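You operate a simulated robot arm through the tools that you are given. There is no shell and no other tool.

Carry out the task below with a simulated robot arm. There is one attempt and no reset: what you move stays moved.

## Task
Wipe grease fittings one and four clean, then flip their caps shut.
Fine: with the white folded rag, which ends on the engine cover. What is to be rubbed or washed off counts as gone when no trace of it is left.

It is judged by the outcome, as a careful person would: the job done as asked, and still so three seconds after it is handed in. It fails if anything else is knocked over, pushed out of place, dropped, spilled or broken. A push-on lid holds only when it is set on centred and level and pressed home; a screw cap is set on level and turned clockwise until tight.

## Robot
A 7-joint arm with a fingered hand, fixed in place. Base frame: the origin is on the floor under the middle of its stand, x ahead of it, y to its left, z up; the work surface is at about z = 200. Readings come in mm, degrees, newtons and seconds.
It reaches about 1048 mm from its shoulder. Its first joint turns from -115.0 to 115.0 degrees. Payload 5 kg.
Tool frame: the origin (TCP) lies between the finger pads and is the grasp point; the fingertips stand 32 mm ahead of it; z points along the fingers, y is the line along which they close. The gripper opens to 160 mm; its body begins 89 mm behind the TCP. The gripper is a hand of 4 fingers: y runs from the thumb to the fingers, the wrist lies at [0, 0, -267] in the tool frame.
Orientation is told as [roll, pitch, yaw] about the base's x, y, z axes, in that order, counted from this pose: with the fingers straight down and closing along the base's y, the tool's x points along the base's -x, its y along +y and its z along -z.

## Interface
- The arm moves only by the tool jog_arm. Its argument "moves" is a list of rows, each an object (a shift or turn left out is 0) with "turn": the turn, a rotation vector about the tool's x, y, z in units of 180 degrees (1.0 is 180 degrees), a list of three; "translation": the shift along the tool's x, y, z in units of 300 mm (1.0 is 300 mm), a list of three. In form: [{"turn": [ax, ay, az], "translation": [dx, dy, dz]}, ...]. A call has 1 to 20 rows; each row is the pose to reach, as a shift and turn from the pose commanded when the call began, along the tool's axes at that moment. A call with a number of a shift or a turn outside -1 to 1 is refused whole. Each row takes 0.2 s and may step no farther than 50 mm and 8.6 degrees from the row before; otherwise, the whole call is refused. Where a pose cannot be reached the arm comes as near as it can. A force on the tool above 40 N (or 10 N above the force at the start of the call, whichever is more), or a blocked arm, ends the call early, and 0.2 s more pass. In this call time passes only in rows, and 0.2 s behind the last. The reply holds the time, the measured pose of the TCP, the force on the tool along the base axes, the opening and the grip force, in the units named above and with some noise, with the torque about the TCP (base axes, N m) and any sound that the robot's microphone picked up.
- Cameras (640 x 400 px; columns grow to the right, rows downward): "scene" is fixed at [400.9, -499.5, 1778.6]; the picture's right is [0.76, -0.65, 0.00], its down [-0.49, -0.57, -0.66] and it looks along [0.43, 0.50, -0.75] (base axes); focal length 289 px, centre (320, 200). "wrist" rides on the gripper at [80, -4, -114] in the tool frame; the picture's right is [0.05, 1.00, 0.00], its down [-0.82, 0.04, -0.58] and it looks along [-0.58, 0.03, 0.82] (tool axes); focal length 265 px, centre (320, 200). There is no depth. A picture from a camera that has moved, and an enlarged one, comes with that camera's place and axes in the base frame and with its lens.
- camera(camera): a new picture of that camera. It takes no simulated time.
- raise_lower(by): slides the trunk up (or, below 0, down) by that many mm; the arm rides with it, the base frame stays. It gives what a move gives, with no picture.
- set_fingers(finger1, finger2, finger3, thumb_bend): sets how far each is bent, from 0 (flat) to 1 (curled in); at 0.3 the hand is open as for a grip, at 0.7 the pads meet at the TCP. One left out holds its place. A second passes; each finger stops where it meets its share of the squeeze, and holds until it gets a number again. It is the only way to open and close the hand. It gives what a move gives, with no picture; readings hold the bend of each and the force on the fingers (four entries, about 0 where the hand has none), thumb and palm.
- enlarge(camera, box): a new picture of the part [left, top, right, bottom] of that camera's present view, enlarged. It takes no simulated time.
- hand_in(): hands the job in; it is judged then, once.

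Nothing tells you positions but the pictures and the camera data. Unless the task says otherwise, let go and move clear before handing in.

The tools are called after "Call:" as name(argument=value, ...) on one line, values as JSON. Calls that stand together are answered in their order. jog_arm: Moves the arm, as the interface text tells. Its arguments: {"type":"object","properties":{"moves":{"type":"array","items":{"type":"object","properties":{"turn":{"type":"array","items":{"type":"number"}},"translation":{"type":"array","items":{"type":"number"}}}}}},"required":["moves"]} The other tools are called the same way: raise_lower (by) moves the trunk up or down; set_fingers (finger1, finger2, finger3, thumb_bend) moves the fingers one by one; camera (camera) takes a picture; enlarge (camera, box) takes an enlarged picture of a part of a camera's view; hand_in () hands the job in.

At the start:

```text
t: 0.0
position: [491.9, -47.6, 1474.6]
tool_rot: [0.0, 0.0, -0.1]
contact_force: [-0.3, 0.4, -0.4]
wrist_torque: [-0.03, 0.01, 0.02]
opening: 159.8
finger_force: 0.1
shape: jaw
bend: [0.3, 0.3, 0.3, 0.3]
finger forces: [0.0, 0.1, 0.0, 0.0, 0.0, 0.0]
trunk travel left (down, up): [-925.0, 65.0]
```

scene: 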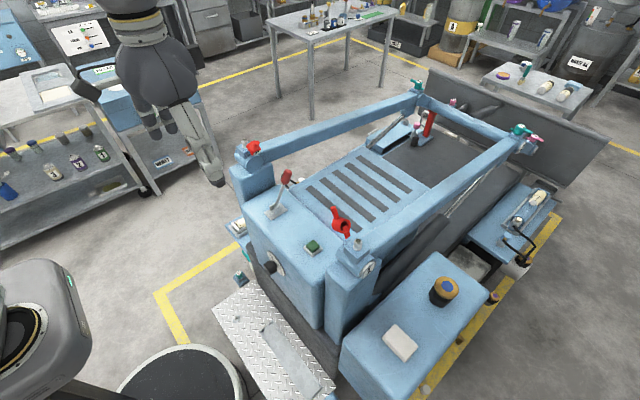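
wrist: 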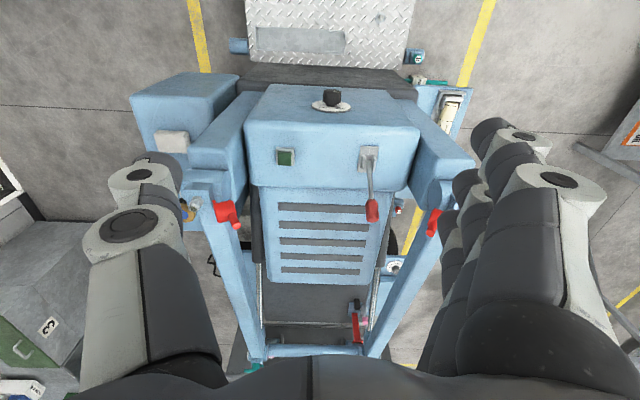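

I see a blue machine (a small loader) with coloured caps at the arm joints, a white rag on a blue box at the near right, and the hand high above the machine. I'll enlarge several areas to find the numbered grease fittings, the rag and the engine cover.

Call:
enlarge(camera="scene", box=[220, 120, 400, 280])

Call:
enlarge(camera="scene", box=[380, 70, 560, 180])

Call:
enlarge(camera="scene", box=[340, 240, 520, 380])

Call:
enlarge(camera="scene", box=[460, 170, 570, 280])

Call:
enlarge(camera="wrist", box=[120, 60, 320, 260])

Call:
enlarge(camera="wrist", box=[300, 60, 500, 260])

```text
2.50 times, centred on (310, 200) of scene
camera zoom: at [400.9, -499.5, 1778.6], right [0.76, -0.65, 0.0], down [-0.49, -0.57, -0.66], along [0.43, 0.5, -0.75], focal length 722 px, centre (345, 200)
```

zoom: 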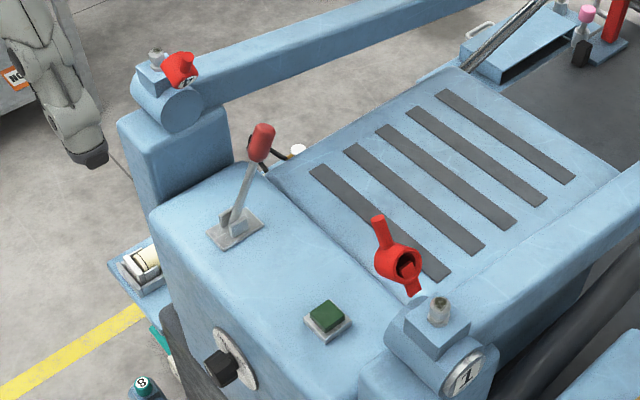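

```text
3.56 times, centred on (470, 125) of scene
camera zoom: at [400.9, -499.5, 1778.6], right [0.76, -0.65, 0.0], down [-0.49, -0.57, -0.66], along [0.43, 0.5, -0.75], focal length 1028 px, centre (-213, 467)
```

zoom: 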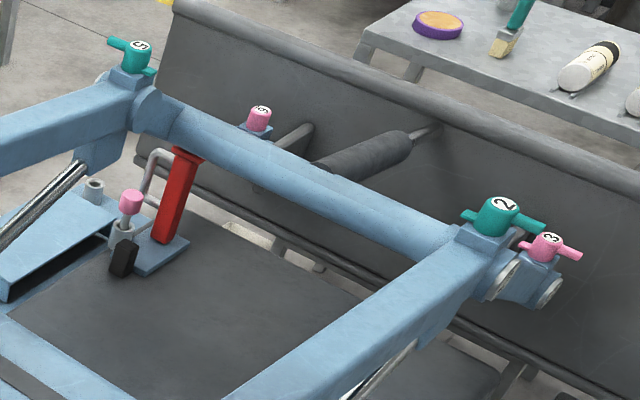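

```text
2.86 times, centred on (430, 310) of scene
camera zoom: at [400.9, -499.5, 1778.6], right [0.76, -0.65, 0.0], down [-0.49, -0.57, -0.66], along [0.43, 0.5, -0.75], focal length 826 px, centre (6, -114)
```

zoom: 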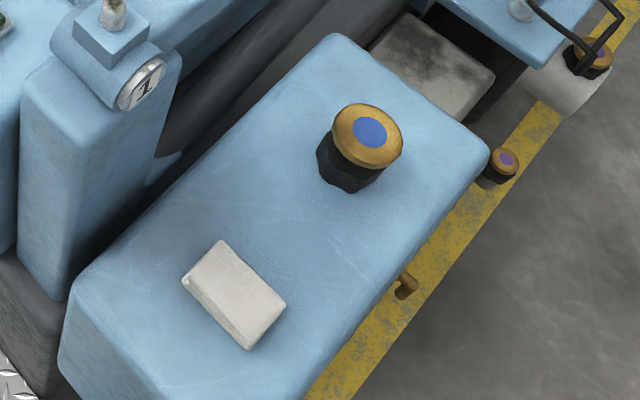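

```text
3.64 times, centred on (515, 225) of scene
camera zoom: at [400.9, -499.5, 1778.6], right [0.76, -0.65, 0.0], down [-0.49, -0.57, -0.66], along [0.43, 0.5, -0.75], focal length 1051 px, centre (-389, 109)
```

zoom: 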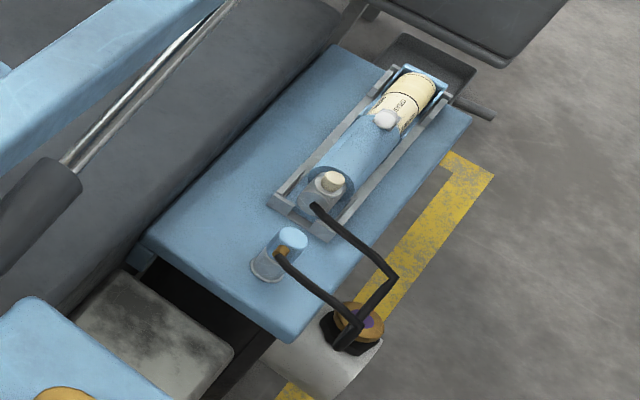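

```text
2.00 times, centred on (220, 160) of wrist
camera zoom: at [413.1, -50.1, 1587.8], right [-0.05, 1.0, 0.0], down [0.82, 0.04, 0.58], along [0.58, 0.03, -0.82], focal length 531 px, centre (520, 280)
```

zoom: 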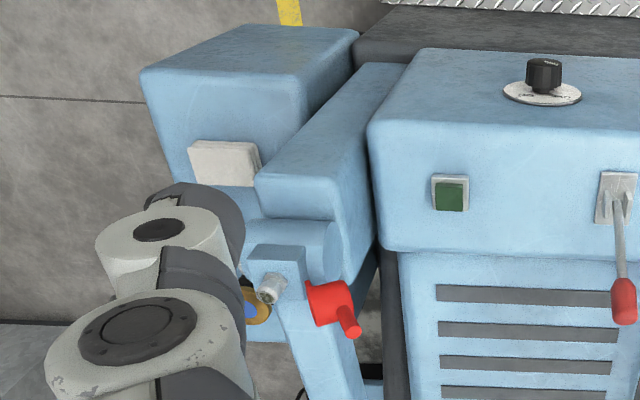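

```text
2.00 times, centred on (400, 160) of wrist
camera zoom: at [413.1, -50.1, 1587.8], right [-0.05, 1.0, 0.0], down [0.82, 0.04, 0.58], along [0.58, 0.03, -0.82], focal length 531 px, centre (160, 280)
```

zoom: 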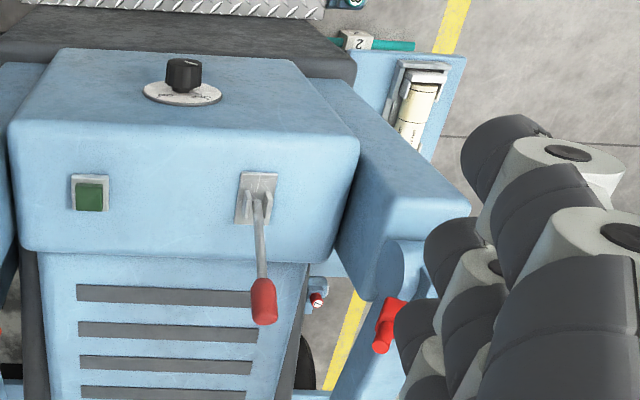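

Fitting 1 looks to be on the near right joint (disc marked "1") with its red cap flipped open. The left red cap is probably 4, and the other numbers need checking, so I'll zoom closer.

Call:
enlarge(camera="scene", box=[225, 125, 295, 175])

Call:
enlarge(camera="scene", box=[315, 195, 385, 285])

Call:
enlarge(camera="scene", box=[220, 250, 270, 300])

Call:
enlarge(camera="scene", box=[225, 210, 265, 250])

Call:
enlarge(camera="scene", box=[395, 70, 475, 150])

Call:
enlarge(camera="scene", box=[490, 110, 560, 160])

Call:
enlarge(camera="wrist", box=[170, 160, 270, 260])

Call:
enlarge(camera="wrist", box=[370, 160, 470, 260])

```text
8.00 times, centred on (260, 150) of scene
camera zoom: at [400.9, -499.5, 1778.6], right [0.76, -0.65, 0.0], down [-0.49, -0.57, -0.66], along [0.43, 0.5, -0.75], focal length 2312 px, centre (800, 600)
```

zoom: 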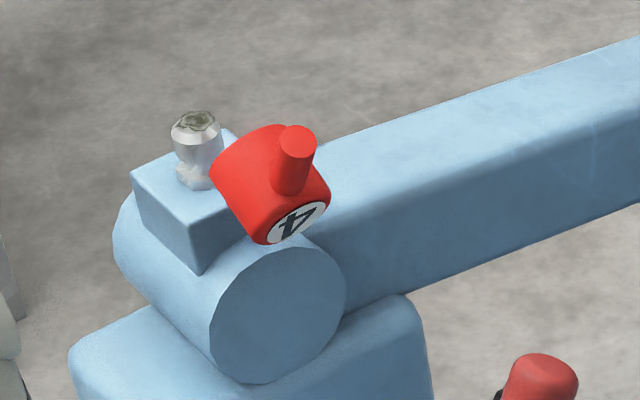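

```text
4.44 times, centred on (350, 240) of scene
camera zoom: at [400.9, -499.5, 1778.6], right [0.76, -0.65, 0.0], down [-0.49, -0.57, -0.66], along [0.43, 0.5, -0.75], focal length 1284 px, centre (187, 22)
```

zoom: 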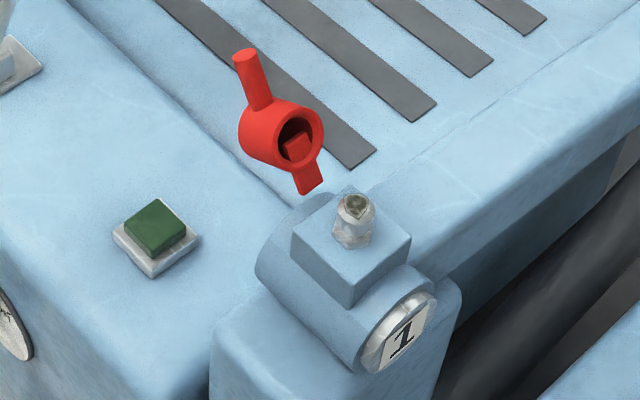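

```text
8.00 times, centred on (245, 275) of scene
camera zoom: at [400.9, -499.5, 1778.6], right [0.76, -0.65, 0.0], down [-0.49, -0.57, -0.66], along [0.43, 0.5, -0.75], focal length 2312 px, centre (920, -400)
```

zoom: 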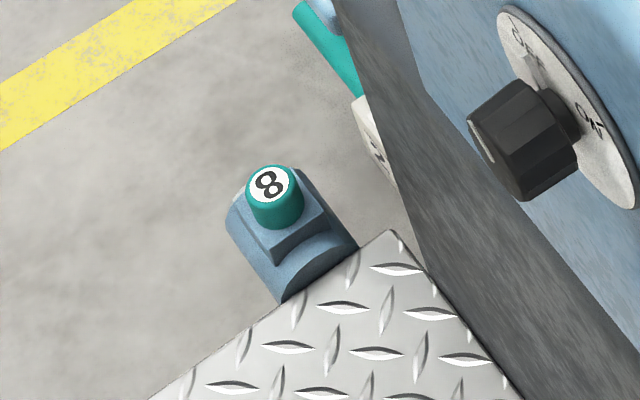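

```text
10.00 times, centred on (245, 230) of scene
camera zoom: at [400.9, -499.5, 1778.6], right [0.76, -0.65, 0.0], down [-0.49, -0.57, -0.66], along [0.43, 0.5, -0.75], focal length 2890 px, centre (1070, -100)
```

zoom: 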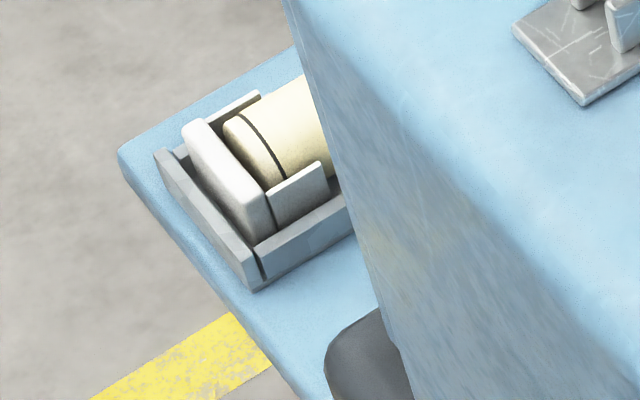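

```text
5.00 times, centred on (435, 110) of scene
camera zoom: at [400.9, -499.5, 1778.6], right [0.76, -0.65, 0.0], down [-0.49, -0.57, -0.66], along [0.43, 0.5, -0.75], focal length 1445 px, centre (-255, 650)
```

zoom: 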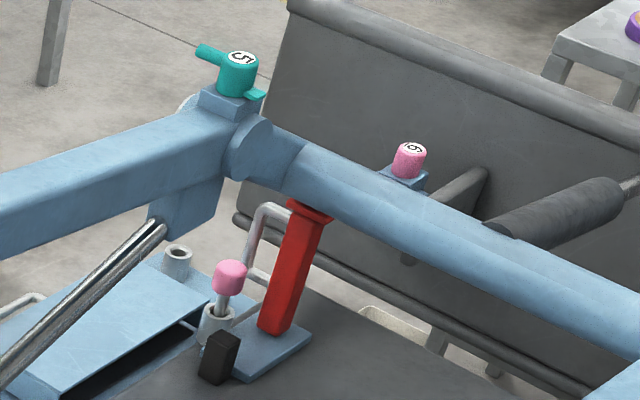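

```text
8.00 times, centred on (525, 135) of scene
camera zoom: at [400.9, -499.5, 1778.6], right [0.76, -0.65, 0.0], down [-0.49, -0.57, -0.66], along [0.43, 0.5, -0.75], focal length 2312 px, centre (-1320, 720)
```

zoom: 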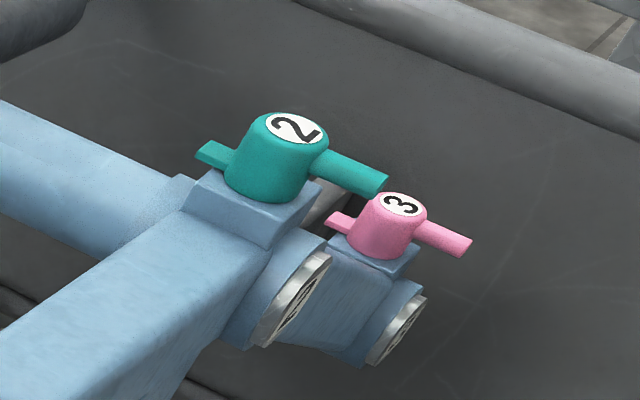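

```text
4.00 times, centred on (220, 210) of wrist
camera zoom: at [413.1, -50.1, 1587.8], right [-0.05, 1.0, 0.0], down [0.82, 0.04, 0.58], along [0.58, 0.03, -0.82], focal length 1062 px, centre (720, 160)
```

zoom: 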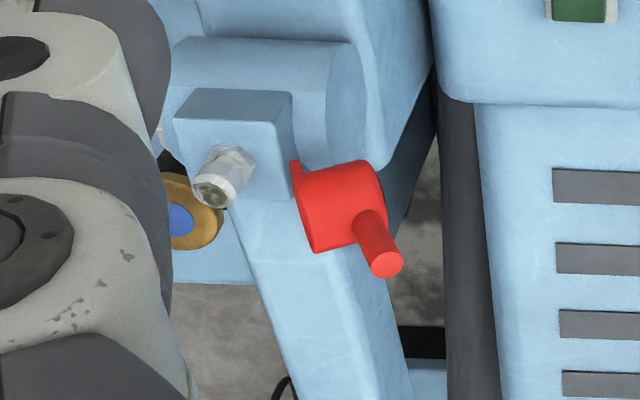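

```text
4.00 times, centred on (420, 210) of wrist
camera zoom: at [413.1, -50.1, 1587.8], right [-0.05, 1.0, 0.0], down [0.82, 0.04, 0.58], along [0.58, 0.03, -0.82], focal length 1062 px, centre (-80, 160)
```

zoom: 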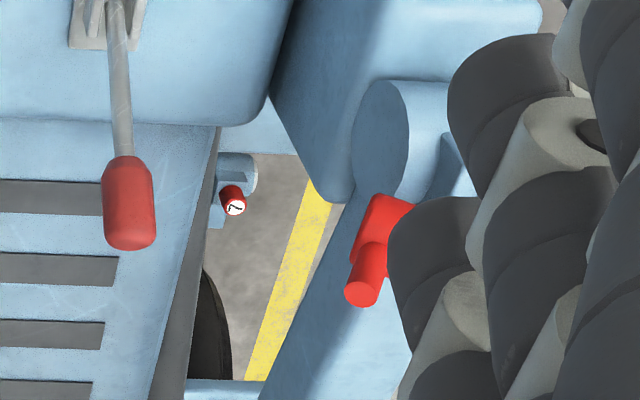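

Fittings 1 at about (720, -268, 1195) and 4 at about (718, 251, 1195) are dirty, and their red caps are flipped open inward. The rag lies at about (745, -465, 852) on the side tank. I take the louvred panel at about (1027, -12, 950) to be the engine cover. I'll move the hand high toward the rag side to look closer.

Call:
jog_arm(moves=[{"translation": [-0.1, -0.12, 0]}, {"translation": [-0.2, -0.24, 0]}, {"translation": [-0.3, -0.36, 0]}, {"translation": [-0.4, -0.48, 0]}, {"translation": [-0.5, -0.6, 0]}])

```text
t: 1.2
position: [643.6, -231.0, 1473.2]
tool_rot: [0.1, 0.2, -0.2]
contact_force: [1.2, -0.4, -1.1]
wrist_torque: [0.05, 0.08, -0.02]
opening: 159.9
finger_force: 0.1
shape: jaw
bend: [0.3, 0.3, 0.3, 0.3]
finger forces: [0.0, 0.0, 0.0, 0.0, 0.0, 0.0]
trunk travel left (down, up): [-925.0, 65.0]
```

Call:
camera(camera="wrist")

Call:
camera(camera="scene")

```text
taken
camera wrist: at [565.1, -234.0, 1586.2], right [-0.05, 1.0, 0.0], down [0.82, 0.04, 0.57], along [0.57, 0.03, -0.82], focal length 265 px, centre (320, 200)
```

wrist: 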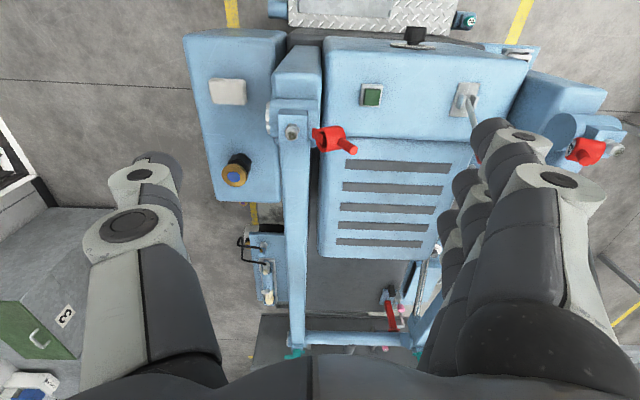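

```text
taken
```

scene: 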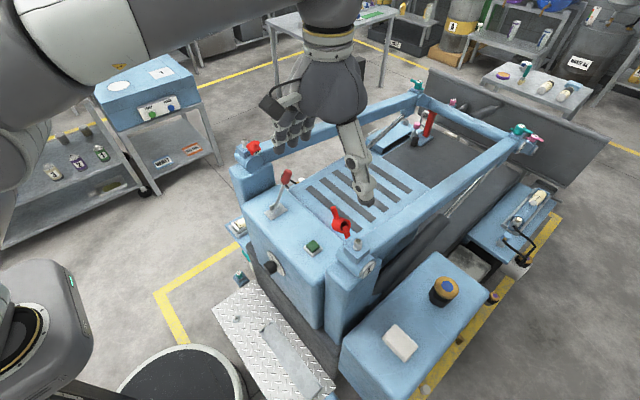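

The hand is now above the near right of the machine. I'll zoom on fitting 1 and the rag from here.

Call:
enlarge(camera="wrist", box=[255, 85, 375, 170])

Call:
enlarge(camera="wrist", box=[180, 30, 300, 220])

Call:
enlarge(camera="wrist", box=[310, 30, 640, 260])

Call:
enlarge(camera="scene", box=[240, 120, 440, 260])

```text
4.71 times, centred on (315, 128) of wrist
camera zoom: at [565.1, -234.0, 1586.2], right [-0.05, 1.0, 0.0], down [0.82, 0.04, 0.57], along [0.57, 0.03, -0.82], focal length 1249 px, centre (344, 541)
```

zoom: 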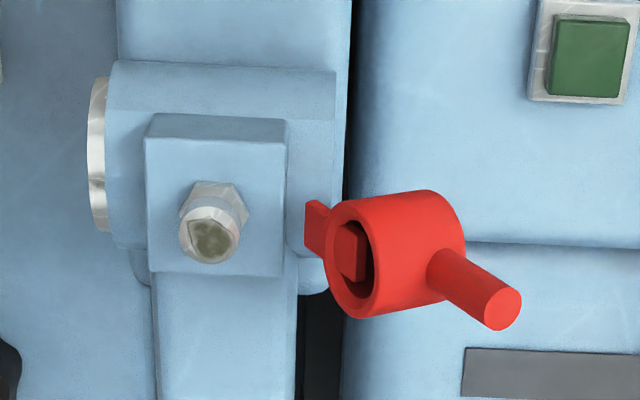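

```text
2.11 times, centred on (240, 125) of wrist
camera zoom: at [565.1, -234.0, 1586.2], right [-0.05, 1.0, 0.0], down [0.82, 0.04, 0.57], along [0.57, 0.03, -0.82], focal length 559 px, centre (488, 358)
```

zoom: 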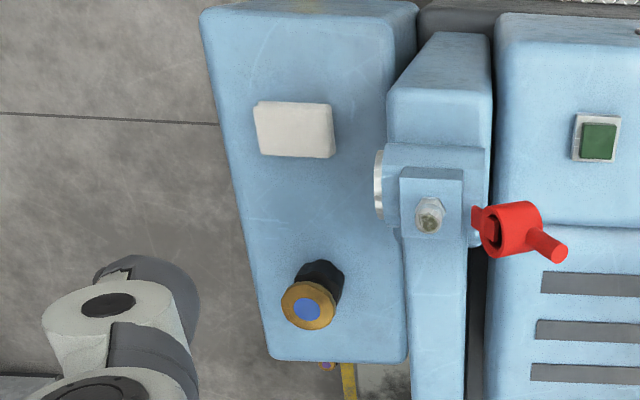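

```text
1.74 times, centred on (475, 145) of wrist
camera zoom: at [565.1, -234.0, 1586.2], right [-0.05, 1.0, 0.0], down [0.82, 0.04, 0.57], along [0.57, 0.03, -0.82], focal length 462 px, centre (50, 296)
```

zoom: 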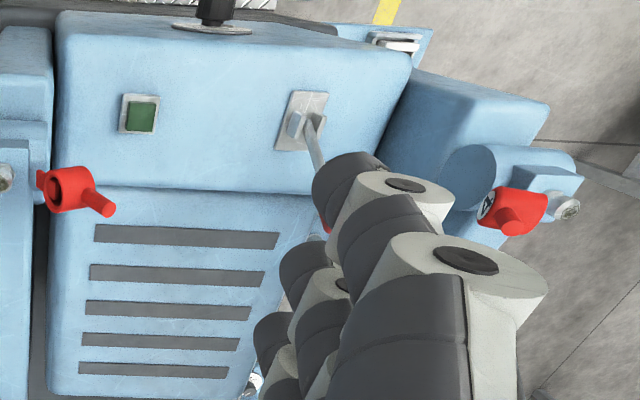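

```text
2.86 times, centred on (340, 190) of scene
camera zoom: at [400.9, -499.5, 1778.6], right [0.76, -0.65, 0.0], down [-0.49, -0.57, -0.66], along [0.43, 0.5, -0.75], focal length 826 px, centre (263, 229)
```

zoom: 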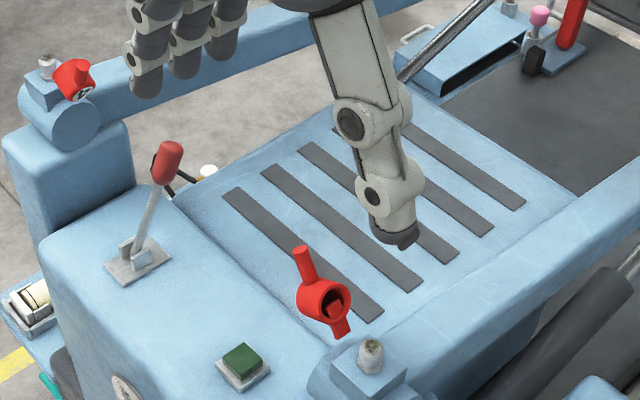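

Both fittings and their caps are clear now: nipple 1 is at about (719, -269, 1195), and its cap is hinged on the inner side with the handle up at about (720, -178, 1238). I'll move above the rag while turning the hand 90°, so the fingers close across the rag's narrow width along x.

Call:
jog_arm(moves=[{"translation": [-0.027, -0.065, 0], "turn": [0, 0, 0.0417]}, {"translation": [-0.055, -0.13, 0], "turn": [0, 0, 0.0833]}, {"translation": [-0.082, -0.194, 0], "turn": [0, 0, 0.125]}, {"translation": [-0.109, -0.259, 0], "turn": [0, 0, 0.1667]}, {"translation": [-0.137, -0.324, 0], "turn": [0, 0, 0.2083]}, {"translation": [-0.164, -0.389, 0], "turn": [0, 0, 0.25]}, {"translation": [-0.191, -0.453, 0], "turn": [0, 0, 0.2917]}, {"translation": [-0.219, -0.518, 0], "turn": [0, 0, 0.3333]}, {"translation": [-0.246, -0.583, 0], "turn": [0, 0, 0.375]}, {"translation": [-0.273, -0.648, 0], "turn": [0, 0, 0.4167]}, {"translation": [-0.301, -0.712, 0], "turn": [0, 0, 0.4583]}, {"translation": [-0.328, -0.777, 0], "turn": [0, 0, 0.5]}])

```text
t: 3.8
position: [655.0, -343.6, 1423.4]
tool_rot: [-0.1, 0.0, -90.1]
contact_force: [0.5, -0.3, -1.1]
wrist_torque: [0.08, 0.05, -0.01]
opening: 160.2
finger_force: 0.1
shape: jaw
bend: [0.3, 0.3, 0.3, 0.3]
finger forces: [0.0, 0.0, 0.0, 0.0, 0.0, 0.0]
out of reach, approached as far as the arm can: row 3, 4, 5, 6, 7, 8, 9, 10, 11, 12
trunk travel left (down, up): [-925.0, 65.0]
```

The arm fell short there because the pose is too high for that reach, so the shoulder must sit lower. I'll descend toward the rag, which should come within reach.

Call:
jog_arm(moves=[{"translation": [0, 0, 0.1]}, {"translation": [0, 0, 0.2]}, {"translation": [0, 0, 0.3]}, {"translation": [0, 0, 0.4]}])

```text
t: 4.8
position: [649.7, -346.9, 1305.9]
tool_rot: [-0.1, 0.0, -90.1]
contact_force: [0.2, -0.4, -0.1]
wrist_torque: [0.03, 0.04, 0.0]
opening: 160.0
finger_force: 0.0
shape: jaw
bend: [0.3, 0.3, 0.3, 0.3]
finger forces: [0.0, 0.0, 0.1, 0.0, 0.0, 0.0]
trunk travel left (down, up): [-925.0, 65.0]
```

Call:
jog_arm(moves=[{"translation": [-0.0975, 0.077, 0.05]}, {"translation": [-0.195, 0.1535, 0.1]}, {"translation": [-0.2925, 0.23, 0.15]}, {"translation": [-0.39, 0.307, 0.2]}])

Call:
camera(camera="scene")

Call:
camera(camera="wrist")

```text
t: 5.8
position: [703.2, -411.4, 1236.2]
tool_rot: [0.1, 0.1, -90.3]
contact_force: [0.7, -1.3, -0.8]
wrist_torque: [0.08, -0.05, 0.0]
opening: 159.8
finger_force: 0.0
shape: jaw
bend: [0.3, 0.3, 0.3, 0.3]
finger forces: [0.0, 0.0, 0.0, 0.1, 0.1, 0.1]
out of reach, approached as far as the arm can: row 2, 3, 4
trunk travel left (down, up): [-925.0, 65.0]
```

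```text
taken
```

scene: 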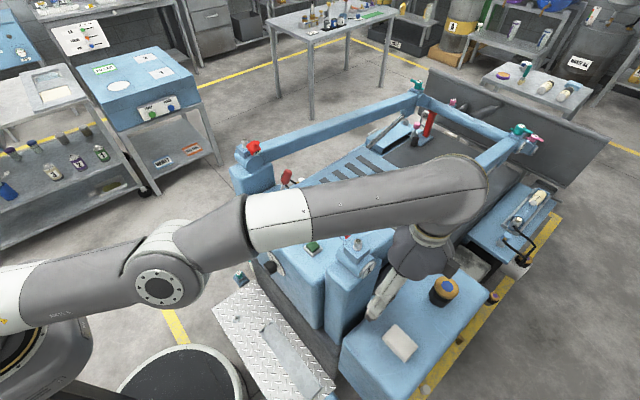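

```text
taken
camera wrist: at [699.4, -330.0, 1350.3], right [1.0, 0.05, 0.0], down [0.04, -0.82, 0.58], along [0.03, -0.57, -0.82], focal length 265 px, centre (320, 200)
```

wrist: 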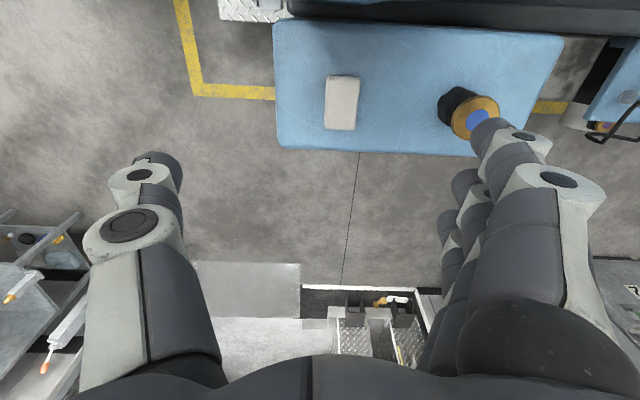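

The arm is fully stretched. From the two reach limits I put the shoulder near (70, 0, 1303) with about 780 mm to the wrist, so the rag is just too far for a straight-down grasp. The plan is to back off, lower the trunk, tilt the hand forward a little, and pull the rag toward the robot before picking it up.

Call:
jog_arm(moves=[{"translation": [-0.06, -0.07, 0]}, {"translation": [-0.12, -0.14, 0]}, {"translation": [-0.177, -0.21, 0]}])

```text
t: 6.6
position: [652.2, -473.1, 1240.5]
tool_rot: [-0.1, 0.1, -90.1]
contact_force: [-1.6, 0.0, 0.3]
wrist_torque: [0.09, 0.0, 0.0]
opening: 160.1
finger_force: 0.0
shape: jaw
bend: [0.3, 0.3, 0.3, 0.3]
finger forces: [0.1, 0.0, 0.0, 0.0, 0.0, 0.0]
out of reach, approached as far as the arm can: row 1, 2, 3
trunk travel left (down, up): [-925.0, 65.0]
```

Call:
raise_lower(by=-180)

Call:
camera(camera="scene")

Call:
camera(camera="wrist")

```text
t: 8.6
position: [652.3, -471.6, 1062.1]
tool_rot: [-0.1, 0.1, -90.0]
contact_force: [0.4, 0.2, -0.6]
wrist_torque: [0.0, 0.0, 0.03]
opening: 160.2
finger_force: 0.0
shape: jaw
bend: [0.3, 0.3, 0.3, 0.3]
finger forces: [0.0, 0.1, 0.1, 0.0, 0.1, 0.0]
trunk travel left (down, up): [-745.0, 245.0]
```

```text
taken
```

scene: 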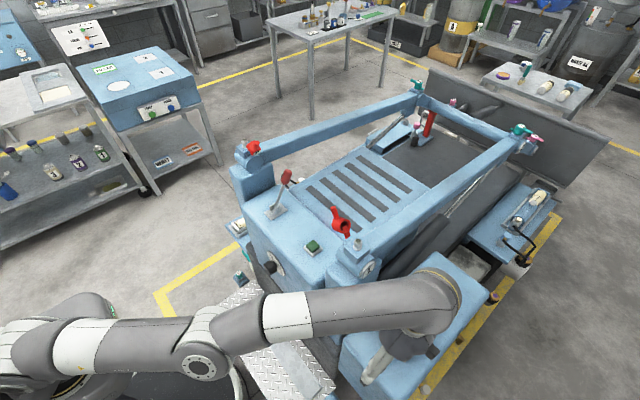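

```text
taken
camera wrist: at [648.9, -389.5, 1175.6], right [1.0, 0.05, 0.0], down [0.04, -0.82, 0.58], along [0.03, -0.58, -0.82], focal length 265 px, centre (320, 200)
```

wrist: 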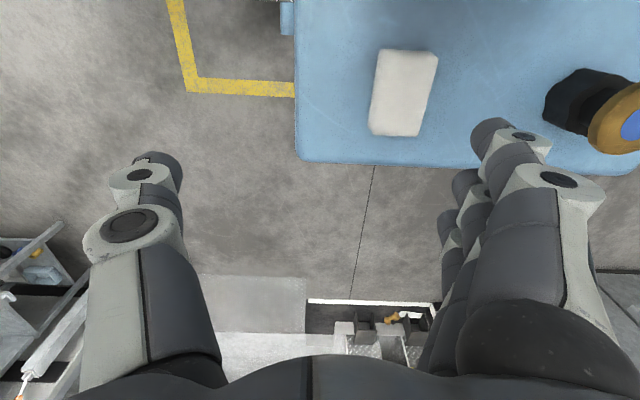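

The trunk is lowered and the view of the rag is good: it spans x 715–779 and y −511 to −419, with the tank's near edge at about x 623. I'll close the fingers into a compact cluster to use as a hook.

Call:
set_fingers(finger1=0.7, finger2=0.7, finger3=0.7, thumb_bend=0.7)

Call:
camera(camera="wrist")

Call:
enlarge(camera="scene", box=[320, 250, 520, 400])

```text
t: 9.6
position: [653.2, -470.3, 1061.1]
tool_rot: [-0.1, 0.1, -90.1]
contact_force: [-1.1, -0.9, 0.5]
wrist_torque: [-0.02, -0.01, 0.01]
opening: 23.8
finger_force: 0.1
shape: fingers
bend: [0.7, 0.7, 0.7, 0.7]
finger forces: [0.1, 0.1, 0.0, 0.0, 0.1, 0.0]
trunk travel left (down, up): [-745.0, 245.0]
```

```text
taken
camera wrist: at [649.0, -389.6, 1175.5], right [1.0, 0.05, 0.0], down [0.04, -0.82, 0.58], along [0.03, -0.58, -0.82], focal length 265 px, centre (320, 200)
```

wrist: 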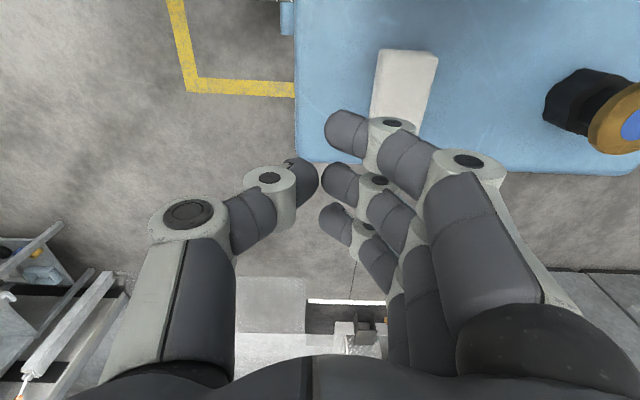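

```text
2.67 times, centred on (420, 325) of scene
camera zoom: at [400.9, -499.5, 1778.6], right [0.76, -0.65, 0.0], down [-0.49, -0.57, -0.66], along [0.43, 0.5, -0.75], focal length 771 px, centre (53, -133)
```

zoom: 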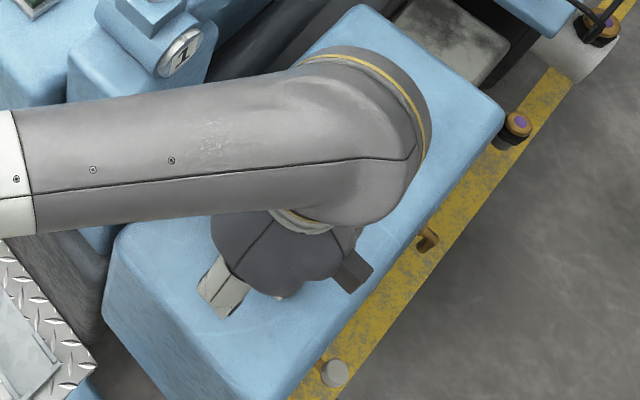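

With bend 0.7 the tips curl inward. Instead of tilting I can keep the hand straight down, open the fingers wide past the rag's far edge, and rake it in by closing. I'll open the fingers wide and look.

Call:
set_fingers(finger1=0.15, finger2=0.15, finger3=0.15, thumb_bend=0.3)

Call:
camera(camera="wrist")

```text
t: 10.6
position: [651.6, -471.4, 1062.6]
tool_rot: [0.0, 0.0, -90.1]
contact_force: [-0.2, -0.9, 0.3]
wrist_torque: [-0.01, -0.02, 0.01]
opening: 188.7
finger_force: 0.2
shape: fingers
bend: [0.15, 0.15, 0.15, 0.3]
finger forces: [0.0, 0.0, 0.0, 0.0, 0.0, 0.0]
trunk travel left (down, up): [-745.0, 245.0]
```

```text
taken
camera wrist: at [649.0, -389.6, 1175.5], right [1.0, 0.05, 0.0], down [0.04, -0.82, 0.58], along [0.03, -0.58, -0.82], focal length 265 px, centre (320, 200)
```

wrist: 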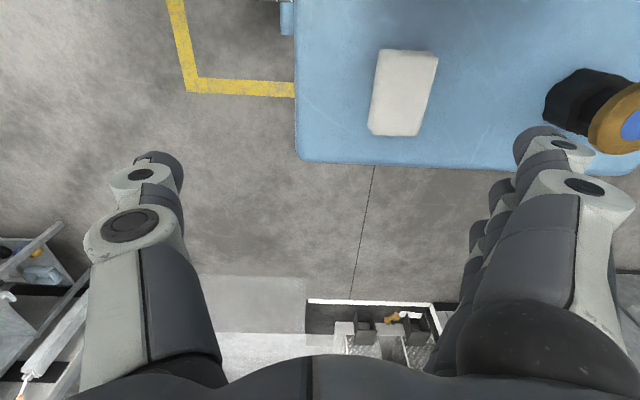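

Pads now reach about +109 mm toward +x. I'll lower above the tank, then shift out to the reach limit.

Call:
jog_arm(moves=[{"translation": [0, 0, 0.12]}, {"translation": [0, 0, 0.24]}, {"translation": [0, 0, 0.36]}, {"translation": [0, 0, 0.47]}, {"translation": [0.025, 0.07, 0.47]}, {"translation": [0.045, 0.135, 0.47]}])

Call:
camera(camera="wrist")

Call:
camera(camera="scene")

```text
t: 12.0
position: [693.1, -456.8, 920.9]
tool_rot: [0.0, 0.2, -90.2]
contact_force: [0.2, 0.6, -0.3]
wrist_torque: [-0.01, -0.02, -0.01]
opening: 189.2
finger_force: 0.1
shape: fingers
bend: [0.15, 0.15, 0.15, 0.3]
finger forces: [0.1, 0.0, 0.0, 0.1, 0.1, 0.0]
out of reach, approached as far as the arm can: row 1, 2, 3, 4, 5
trunk travel left (down, up): [-745.0, 245.0]
```

```text
taken
camera wrist: at [689.6, -375.8, 1035.0], right [1.0, 0.05, 0.0], down [0.04, -0.82, 0.58], along [0.03, -0.58, -0.82], focal length 265 px, centre (320, 200)
```

wrist: 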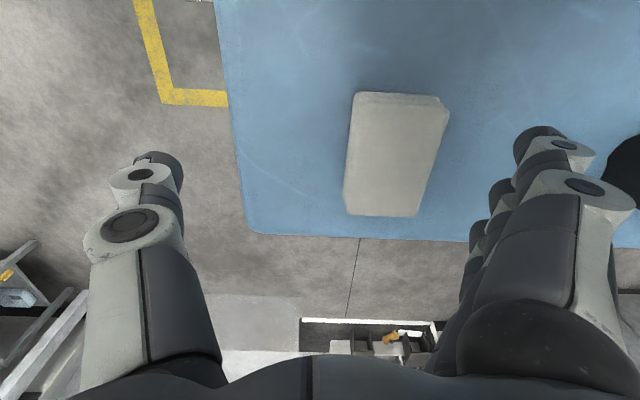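

```text
taken
```

scene: 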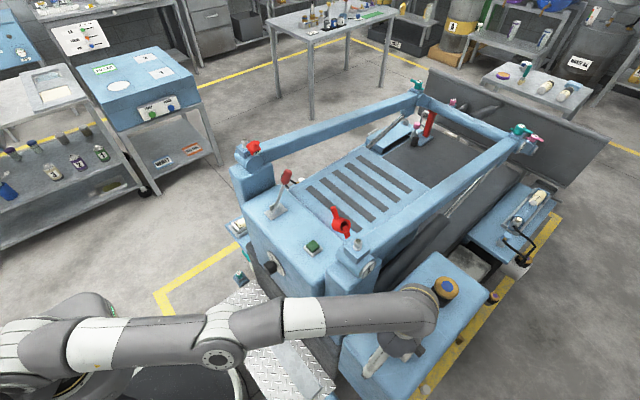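

The hand is over the rag with the fingers beyond its far edge and the thumb off the tank's near edge. I'll descend close to the tank top and watch the force.

Call:
jog_arm(moves=[{"translation": [-0.013, 0, 0.05]}, {"translation": [-0.027, 0, 0.1]}, {"translation": [-0.027, 0, 0.11]}])

Call:
camera(camera="wrist")

Call:
enlarge(camera="scene", box=[330, 270, 470, 400])

```text
t: 12.8
position: [692.6, -464.1, 890.7]
tool_rot: [-0.1, 0.1, -89.9]
contact_force: [0.1, 0.6, 0.6]
wrist_torque: [0.01, 0.0, -0.02]
opening: 189.0
finger_force: 0.1
shape: fingers
bend: [0.15, 0.15, 0.15, 0.3]
finger forces: [0.0, 0.0, 0.0, 0.0, 0.0, 0.0]
out of reach, approached as far as the arm can: row 2, 3
trunk travel left (down, up): [-745.0, 245.0]
```

```text
taken
camera wrist: at [688.5, -381.6, 1004.1], right [1.0, 0.05, 0.0], down [0.04, -0.82, 0.58], along [0.03, -0.58, -0.82], focal length 265 px, centre (320, 200)
```

wrist: 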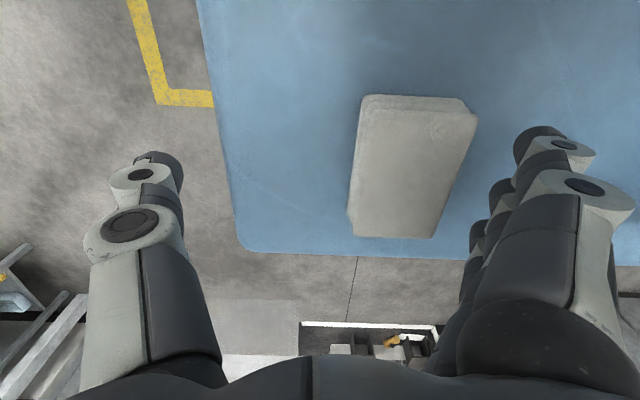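

```text
3.08 times, centred on (400, 335) of scene
camera zoom: at [400.9, -499.5, 1778.6], right [0.76, -0.65, 0.0], down [-0.49, -0.57, -0.66], along [0.43, 0.5, -0.75], focal length 889 px, centre (74, -215)
```

zoom: 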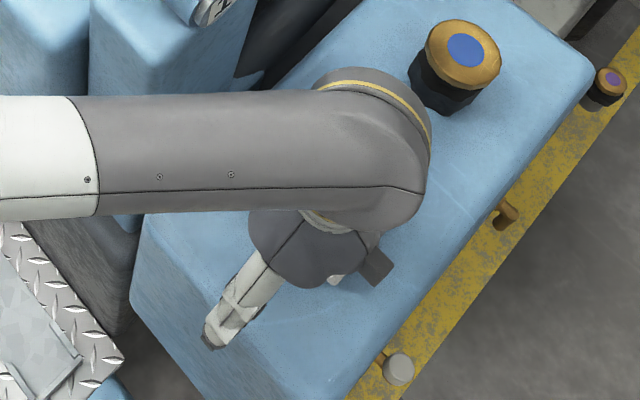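

Call:
jog_arm(moves=[{"translation": [0, 0, 0.015]}, {"translation": [0, 0, 0.03]}, {"translation": [0, 0, 0.04]}])

Call:
camera(camera="wrist")

```text
t: 13.6
position: [691.8, -462.6, 878.5]
tool_rot: [-0.1, 0.0, -90.0]
contact_force: [-0.8, 0.3, -0.3]
wrist_torque: [0.04, 0.0, 0.02]
opening: 188.7
finger_force: 0.1
shape: fingers
bend: [0.15, 0.15, 0.15, 0.3]
finger forces: [0.0, 0.1, 0.0, 0.0, 0.1, 0.0]
trunk travel left (down, up): [-745.0, 245.0]
```

```text
taken
camera wrist: at [688.0, -380.9, 992.2], right [1.0, 0.05, 0.0], down [0.04, -0.82, 0.58], along [0.03, -0.57, -0.82], focal length 265 px, centre (320, 200)
```

wrist: 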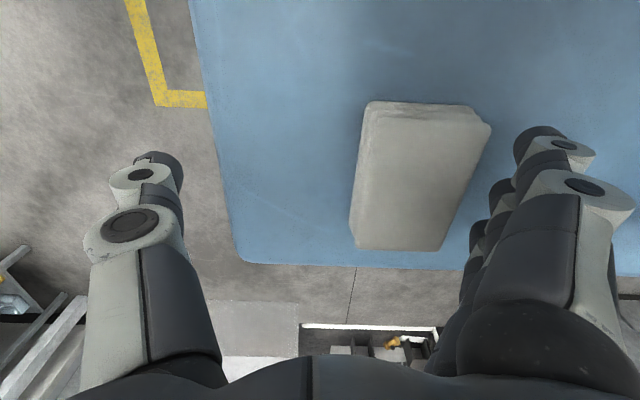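

Call:
enlarge(camera="wrist", box=[330, 80, 570, 270])

```text
2.11 times, centred on (450, 175) of wrist
camera zoom: at [688.0, -380.9, 992.2], right [1.0, 0.05, 0.0], down [0.04, -0.82, 0.58], along [0.03, -0.57, -0.82], focal length 559 px, centre (46, 253)
```

zoom: 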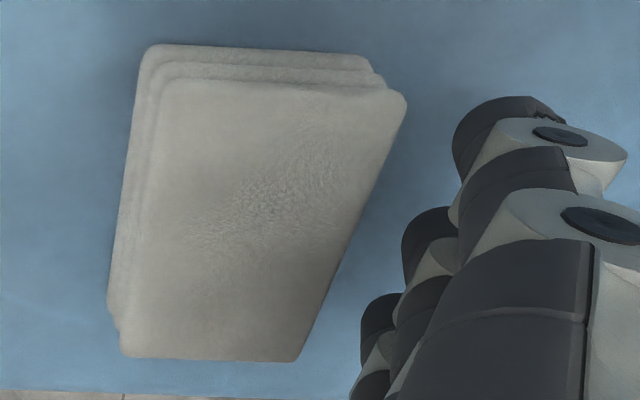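

The rag is a thick three-layer pad with its top at about z 853 and its bottom nearer 826, which makes it easier to grip. I'll keep lowering in small steps.

Call:
jog_arm(moves=[{"translation": [0, 0, 0.01]}, {"translation": [0, 0, 0.02]}, {"translation": [0, 0, 0.03]}, {"translation": [0, 0, 0.04]}])

Call:
enlarge(camera="wrist", box=[330, 80, 570, 270])

```text
t: 14.6
position: [693.0, -462.4, 866.3]
tool_rot: [-0.1, 0.0, -90.2]
contact_force: [-0.9, 0.9, 0.1]
wrist_torque: [-0.03, 0.01, 0.0]
opening: 188.8
finger_force: 0.0
shape: fingers
bend: [0.15, 0.15, 0.15, 0.3]
finger forces: [0.0, 0.0, 0.1, 0.0, 0.0, 0.0]
trunk travel left (down, up): [-745.0, 245.0]
```

```text
2.11 times, centred on (450, 175) of wrist
camera zoom: at [688.5, -381.0, 980.5], right [1.0, 0.05, 0.0], down [0.04, -0.82, 0.58], along [0.03, -0.57, -0.82], focal length 559 px, centre (46, 253)
```

zoom: 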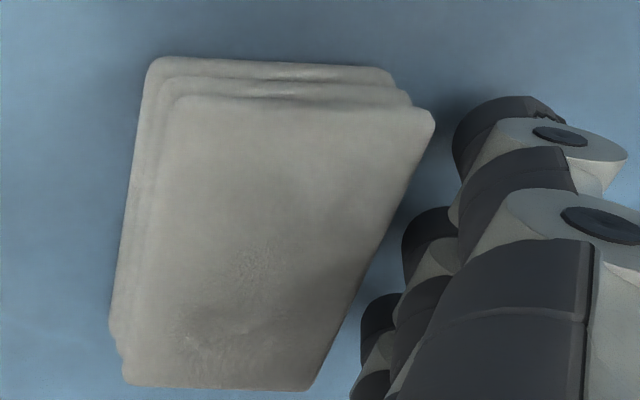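

Call:
jog_arm(moves=[{"translation": [0, 0, 0.01]}, {"translation": [0, 0, 0.02]}, {"translation": [0, 0, 0.03]}])

Call:
camera(camera="wrist")

Call:
enlarge(camera="scene", box=[340, 300, 440, 390])

```text
t: 15.4
position: [691.6, -463.4, 859.0]
tool_rot: [0.0, 0.0, -90.1]
contact_force: [-2.9, 1.3, 10.1]
wrist_torque: [0.01, -0.98, 0.04]
opening: 190.1
finger_force: 4.8
shape: fingers
bend: [0.14, 0.14, 0.14, 0.3]
finger forces: [3.2, 3.2, 3.1, 0.0, 0.0, 0.1]
trunk travel left (down, up): [-745.0, 245.0]
```

```text
taken
camera wrist: at [687.8, -381.2, 973.0], right [1.0, 0.05, 0.0], down [0.04, -0.82, 0.58], along [0.03, -0.58, -0.82], focal length 265 px, centre (320, 200)
```

wrist: 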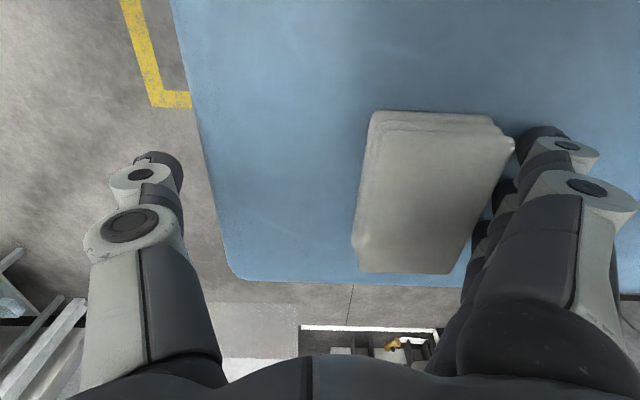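

```text
4.44 times, centred on (390, 345) of scene
camera zoom: at [400.9, -499.5, 1778.6], right [0.76, -0.65, 0.0], down [-0.49, -0.57, -0.66], along [0.43, 0.5, -0.75], focal length 1284 px, centre (9, -444)
```

zoom: 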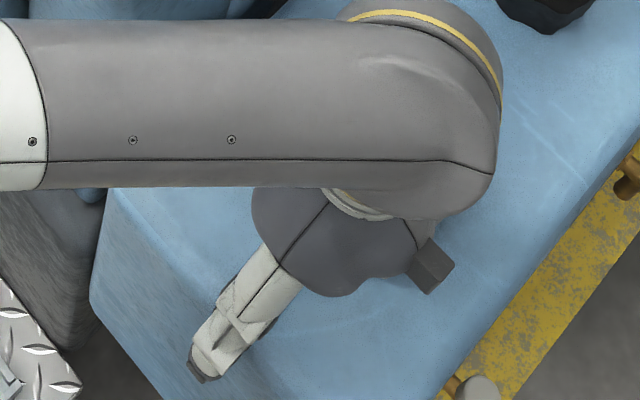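

The fingertips touched the tank top at TCP z 859, so the tank top is near 828. I'll lift a few millimetres and rake the rag in by closing the fingers gradually.

Call:
jog_arm(moves=[{"translation": [0, 0, -0.02]}])

Call:
set_fingers(finger1=0.3, finger2=0.3, finger3=0.3)

Call:
camera(camera="wrist")

```text
t: 15.8
position: [691.2, -461.1, 862.0]
tool_rot: [-0.1, 0.2, -90.1]
contact_force: [0.9, 0.4, 0.0]
wrist_torque: [-0.01, -0.04, -0.05]
opening: 189.8
finger_force: 0.2
shape: fingers
bend: [0.15, 0.15, 0.15, 0.3]
finger forces: [0.1, 0.2, 0.2, 0.0, 0.0, 0.0]
trunk travel left (down, up): [-745.0, 245.0]
```

```text
t: 16.8
position: [693.6, -460.9, 865.1]
tool_rot: [0.1, 0.1, -90.0]
contact_force: [8.2, 0.8, 18.9]
wrist_torque: [-0.03, -1.96, 0.07]
opening: 178.9
finger_force: 9.1
shape: fingers
bend: [0.24, 0.24, 0.24, 0.3]
finger forces: [6.0, 6.1, 6.0, 0.0, 0.1, 0.0]
trunk travel left (down, up): [-745.0, 245.0]
```

```text
taken
camera wrist: at [688.5, -379.7, 978.9], right [1.0, 0.05, 0.0], down [0.04, -0.82, 0.58], along [0.03, -0.58, -0.82], focal length 265 px, centre (320, 200)
```

wrist: 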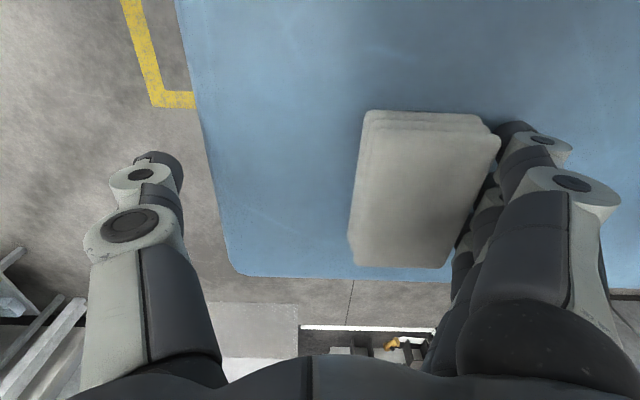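

The tips swing lower as they bend and pressed on the tank. I'll raise the hand a bit and continue closing.

Call:
jog_arm(moves=[{"translation": [0, 0, -0.03]}])

Call:
set_fingers(finger1=0.36, finger2=0.36, finger3=0.36)

Call:
camera(camera="wrist")

```text
t: 17.2
position: [690.5, -463.1, 870.0]
tool_rot: [-0.3, 0.2, -90.1]
contact_force: [2.7, 0.6, 2.8]
wrist_torque: [0.01, -0.36, 0.04]
opening: 173.6
finger_force: 1.7
shape: fingers
bend: [0.28, 0.28, 0.28, 0.3]
finger forces: [1.0, 1.2, 1.1, 0.0, 0.0, 0.1]
trunk travel left (down, up): [-745.0, 245.0]
```

```text
t: 18.2
position: [692.7, -462.0, 871.3]
tool_rot: [-0.1, 0.0, -90.1]
contact_force: [2.9, -2.4, 8.3]
wrist_torque: [-0.08, -0.8, -0.17]
opening: 163.3
finger_force: 3.7
shape: fingers
bend: [0.34, 0.34, 0.34, 0.3]
finger forces: [2.5, 2.7, 2.7, 0.1, 0.1, 0.1]
trunk travel left (down, up): [-745.0, 245.0]
```

```text
taken
camera wrist: at [688.6, -380.8, 986.3], right [1.0, 0.05, 0.0], down [0.04, -0.82, 0.58], along [0.03, -0.58, -0.82], focal length 265 px, centre (320, 200)
```

wrist: 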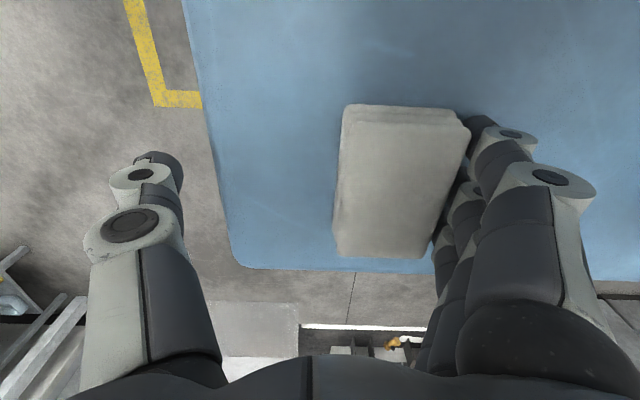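

The rag slides with the fingers. I'll continue closing with a slight lift.

Call:
jog_arm(moves=[{"translation": [0, -0.02, -0.015]}])

Call:
set_fingers(finger1=0.43, finger2=0.43, finger3=0.43)

Call:
camera(camera="wrist")

```text
t: 18.6
position: [685.8, -460.2, 876.2]
tool_rot: [-0.1, 0.2, -90.2]
contact_force: [0.0, 0.1, 1.4]
wrist_torque: [0.02, -0.05, 0.03]
opening: 159.1
finger_force: 0.1
shape: fingers
bend: [0.36, 0.36, 0.36, 0.3]
finger forces: [0.2, 0.2, 0.4, 0.0, 0.1, 0.0]
trunk travel left (down, up): [-745.0, 245.0]
```

```text
t: 19.6
position: [686.6, -460.2, 877.5]
tool_rot: [0.0, 0.1, -90.0]
contact_force: [3.4, 0.7, 10.4]
wrist_torque: [0.02, -0.8, 0.07]
opening: 147.8
finger_force: 5.0
shape: fingers
bend: [0.42, 0.42, 0.42, 0.3]
finger forces: [3.2, 3.3, 3.4, 0.1, 0.0, 0.0]
trunk travel left (down, up): [-745.0, 245.0]
```

```text
taken
camera wrist: at [682.7, -379.6, 991.6], right [1.0, 0.05, 0.0], down [0.04, -0.82, 0.58], along [0.03, -0.58, -0.82], focal length 265 px, centre (320, 200)
```

wrist: 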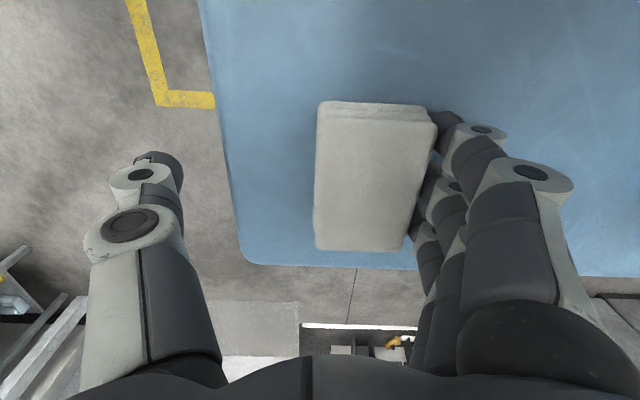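

Call:
jog_arm(moves=[{"translation": [0, 0, -0.014]}])

Call:
set_fingers(finger1=0.5, finger2=0.5, finger3=0.5)

Call:
camera(camera="wrist")

```text
t: 20.0
position: [684.9, -461.0, 878.2]
tool_rot: [-0.4, 0.1, -90.0]
contact_force: [-0.2, -0.1, -0.2]
wrist_torque: [-0.01, 0.0, 0.03]
opening: 145.5
finger_force: 0.0
shape: fingers
bend: [0.43, 0.43, 0.43, 0.3]
finger forces: [0.0, 0.1, 0.1, 0.0, 0.1, 0.1]
trunk travel left (down, up): [-745.0, 245.0]
```

```text
t: 21.0
position: [686.1, -461.0, 880.1]
tool_rot: [0.0, 0.1, -90.1]
contact_force: [-0.4, -0.3, 0.8]
wrist_torque: [-0.05, -0.08, -0.02]
opening: 130.9
finger_force: 0.7
shape: fingers
bend: [0.5, 0.5, 0.5, 0.3]
finger forces: [0.0, 0.4, 0.7, 0.0, 0.1, 0.0]
trunk travel left (down, up): [-745.0, 245.0]
```

```text
taken
camera wrist: at [682.5, -380.3, 994.4], right [1.0, 0.05, 0.0], down [0.04, -0.82, 0.58], along [0.03, -0.58, -0.82], focal length 265 px, centre (320, 200)
```

wrist: 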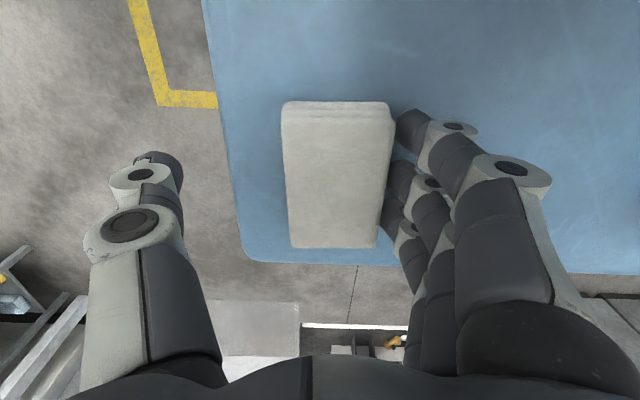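

Call:
jog_arm(moves=[{"translation": [0, 0, -0.008]}])

Call:
set_fingers(finger1=0.57, finger2=0.57, finger3=0.57, thumb_bend=0.45)

Call:
camera(camera="wrist")

```text
t: 21.4
position: [687.0, -461.6, 883.9]
tool_rot: [-0.2, 0.1, -90.2]
contact_force: [-0.3, 0.8, 0.7]
wrist_torque: [-0.03, 0.0, 0.05]
opening: 131.1
finger_force: 0.0
shape: fingers
bend: [0.5, 0.5, 0.5, 0.3]
finger forces: [0.0, 0.0, 0.1, 0.0, 0.0, 0.1]
trunk travel left (down, up): [-745.0, 245.0]
```

```text
t: 22.4
position: [686.4, -461.5, 883.3]
tool_rot: [-0.1, 0.2, -90.1]
contact_force: [0.4, 0.4, 0.7]
wrist_torque: [-0.01, -0.02, -0.02]
opening: 90.4
finger_force: 0.0
shape: fingers
bend: [0.56, 0.56, 0.56, 0.45]
finger forces: [0.0, 0.1, 0.1, 0.0, 0.1, 0.0]
trunk travel left (down, up): [-745.0, 245.0]
```

```text
taken
camera wrist: at [682.7, -380.3, 996.9], right [1.0, 0.05, 0.0], down [0.04, -0.82, 0.58], along [0.03, -0.58, -0.82], focal length 265 px, centre (320, 200)
```

wrist: 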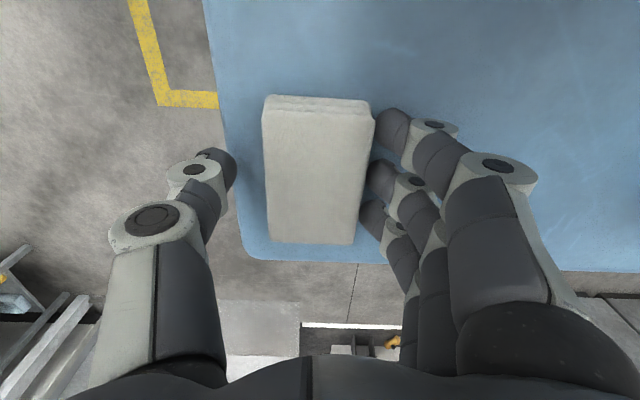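

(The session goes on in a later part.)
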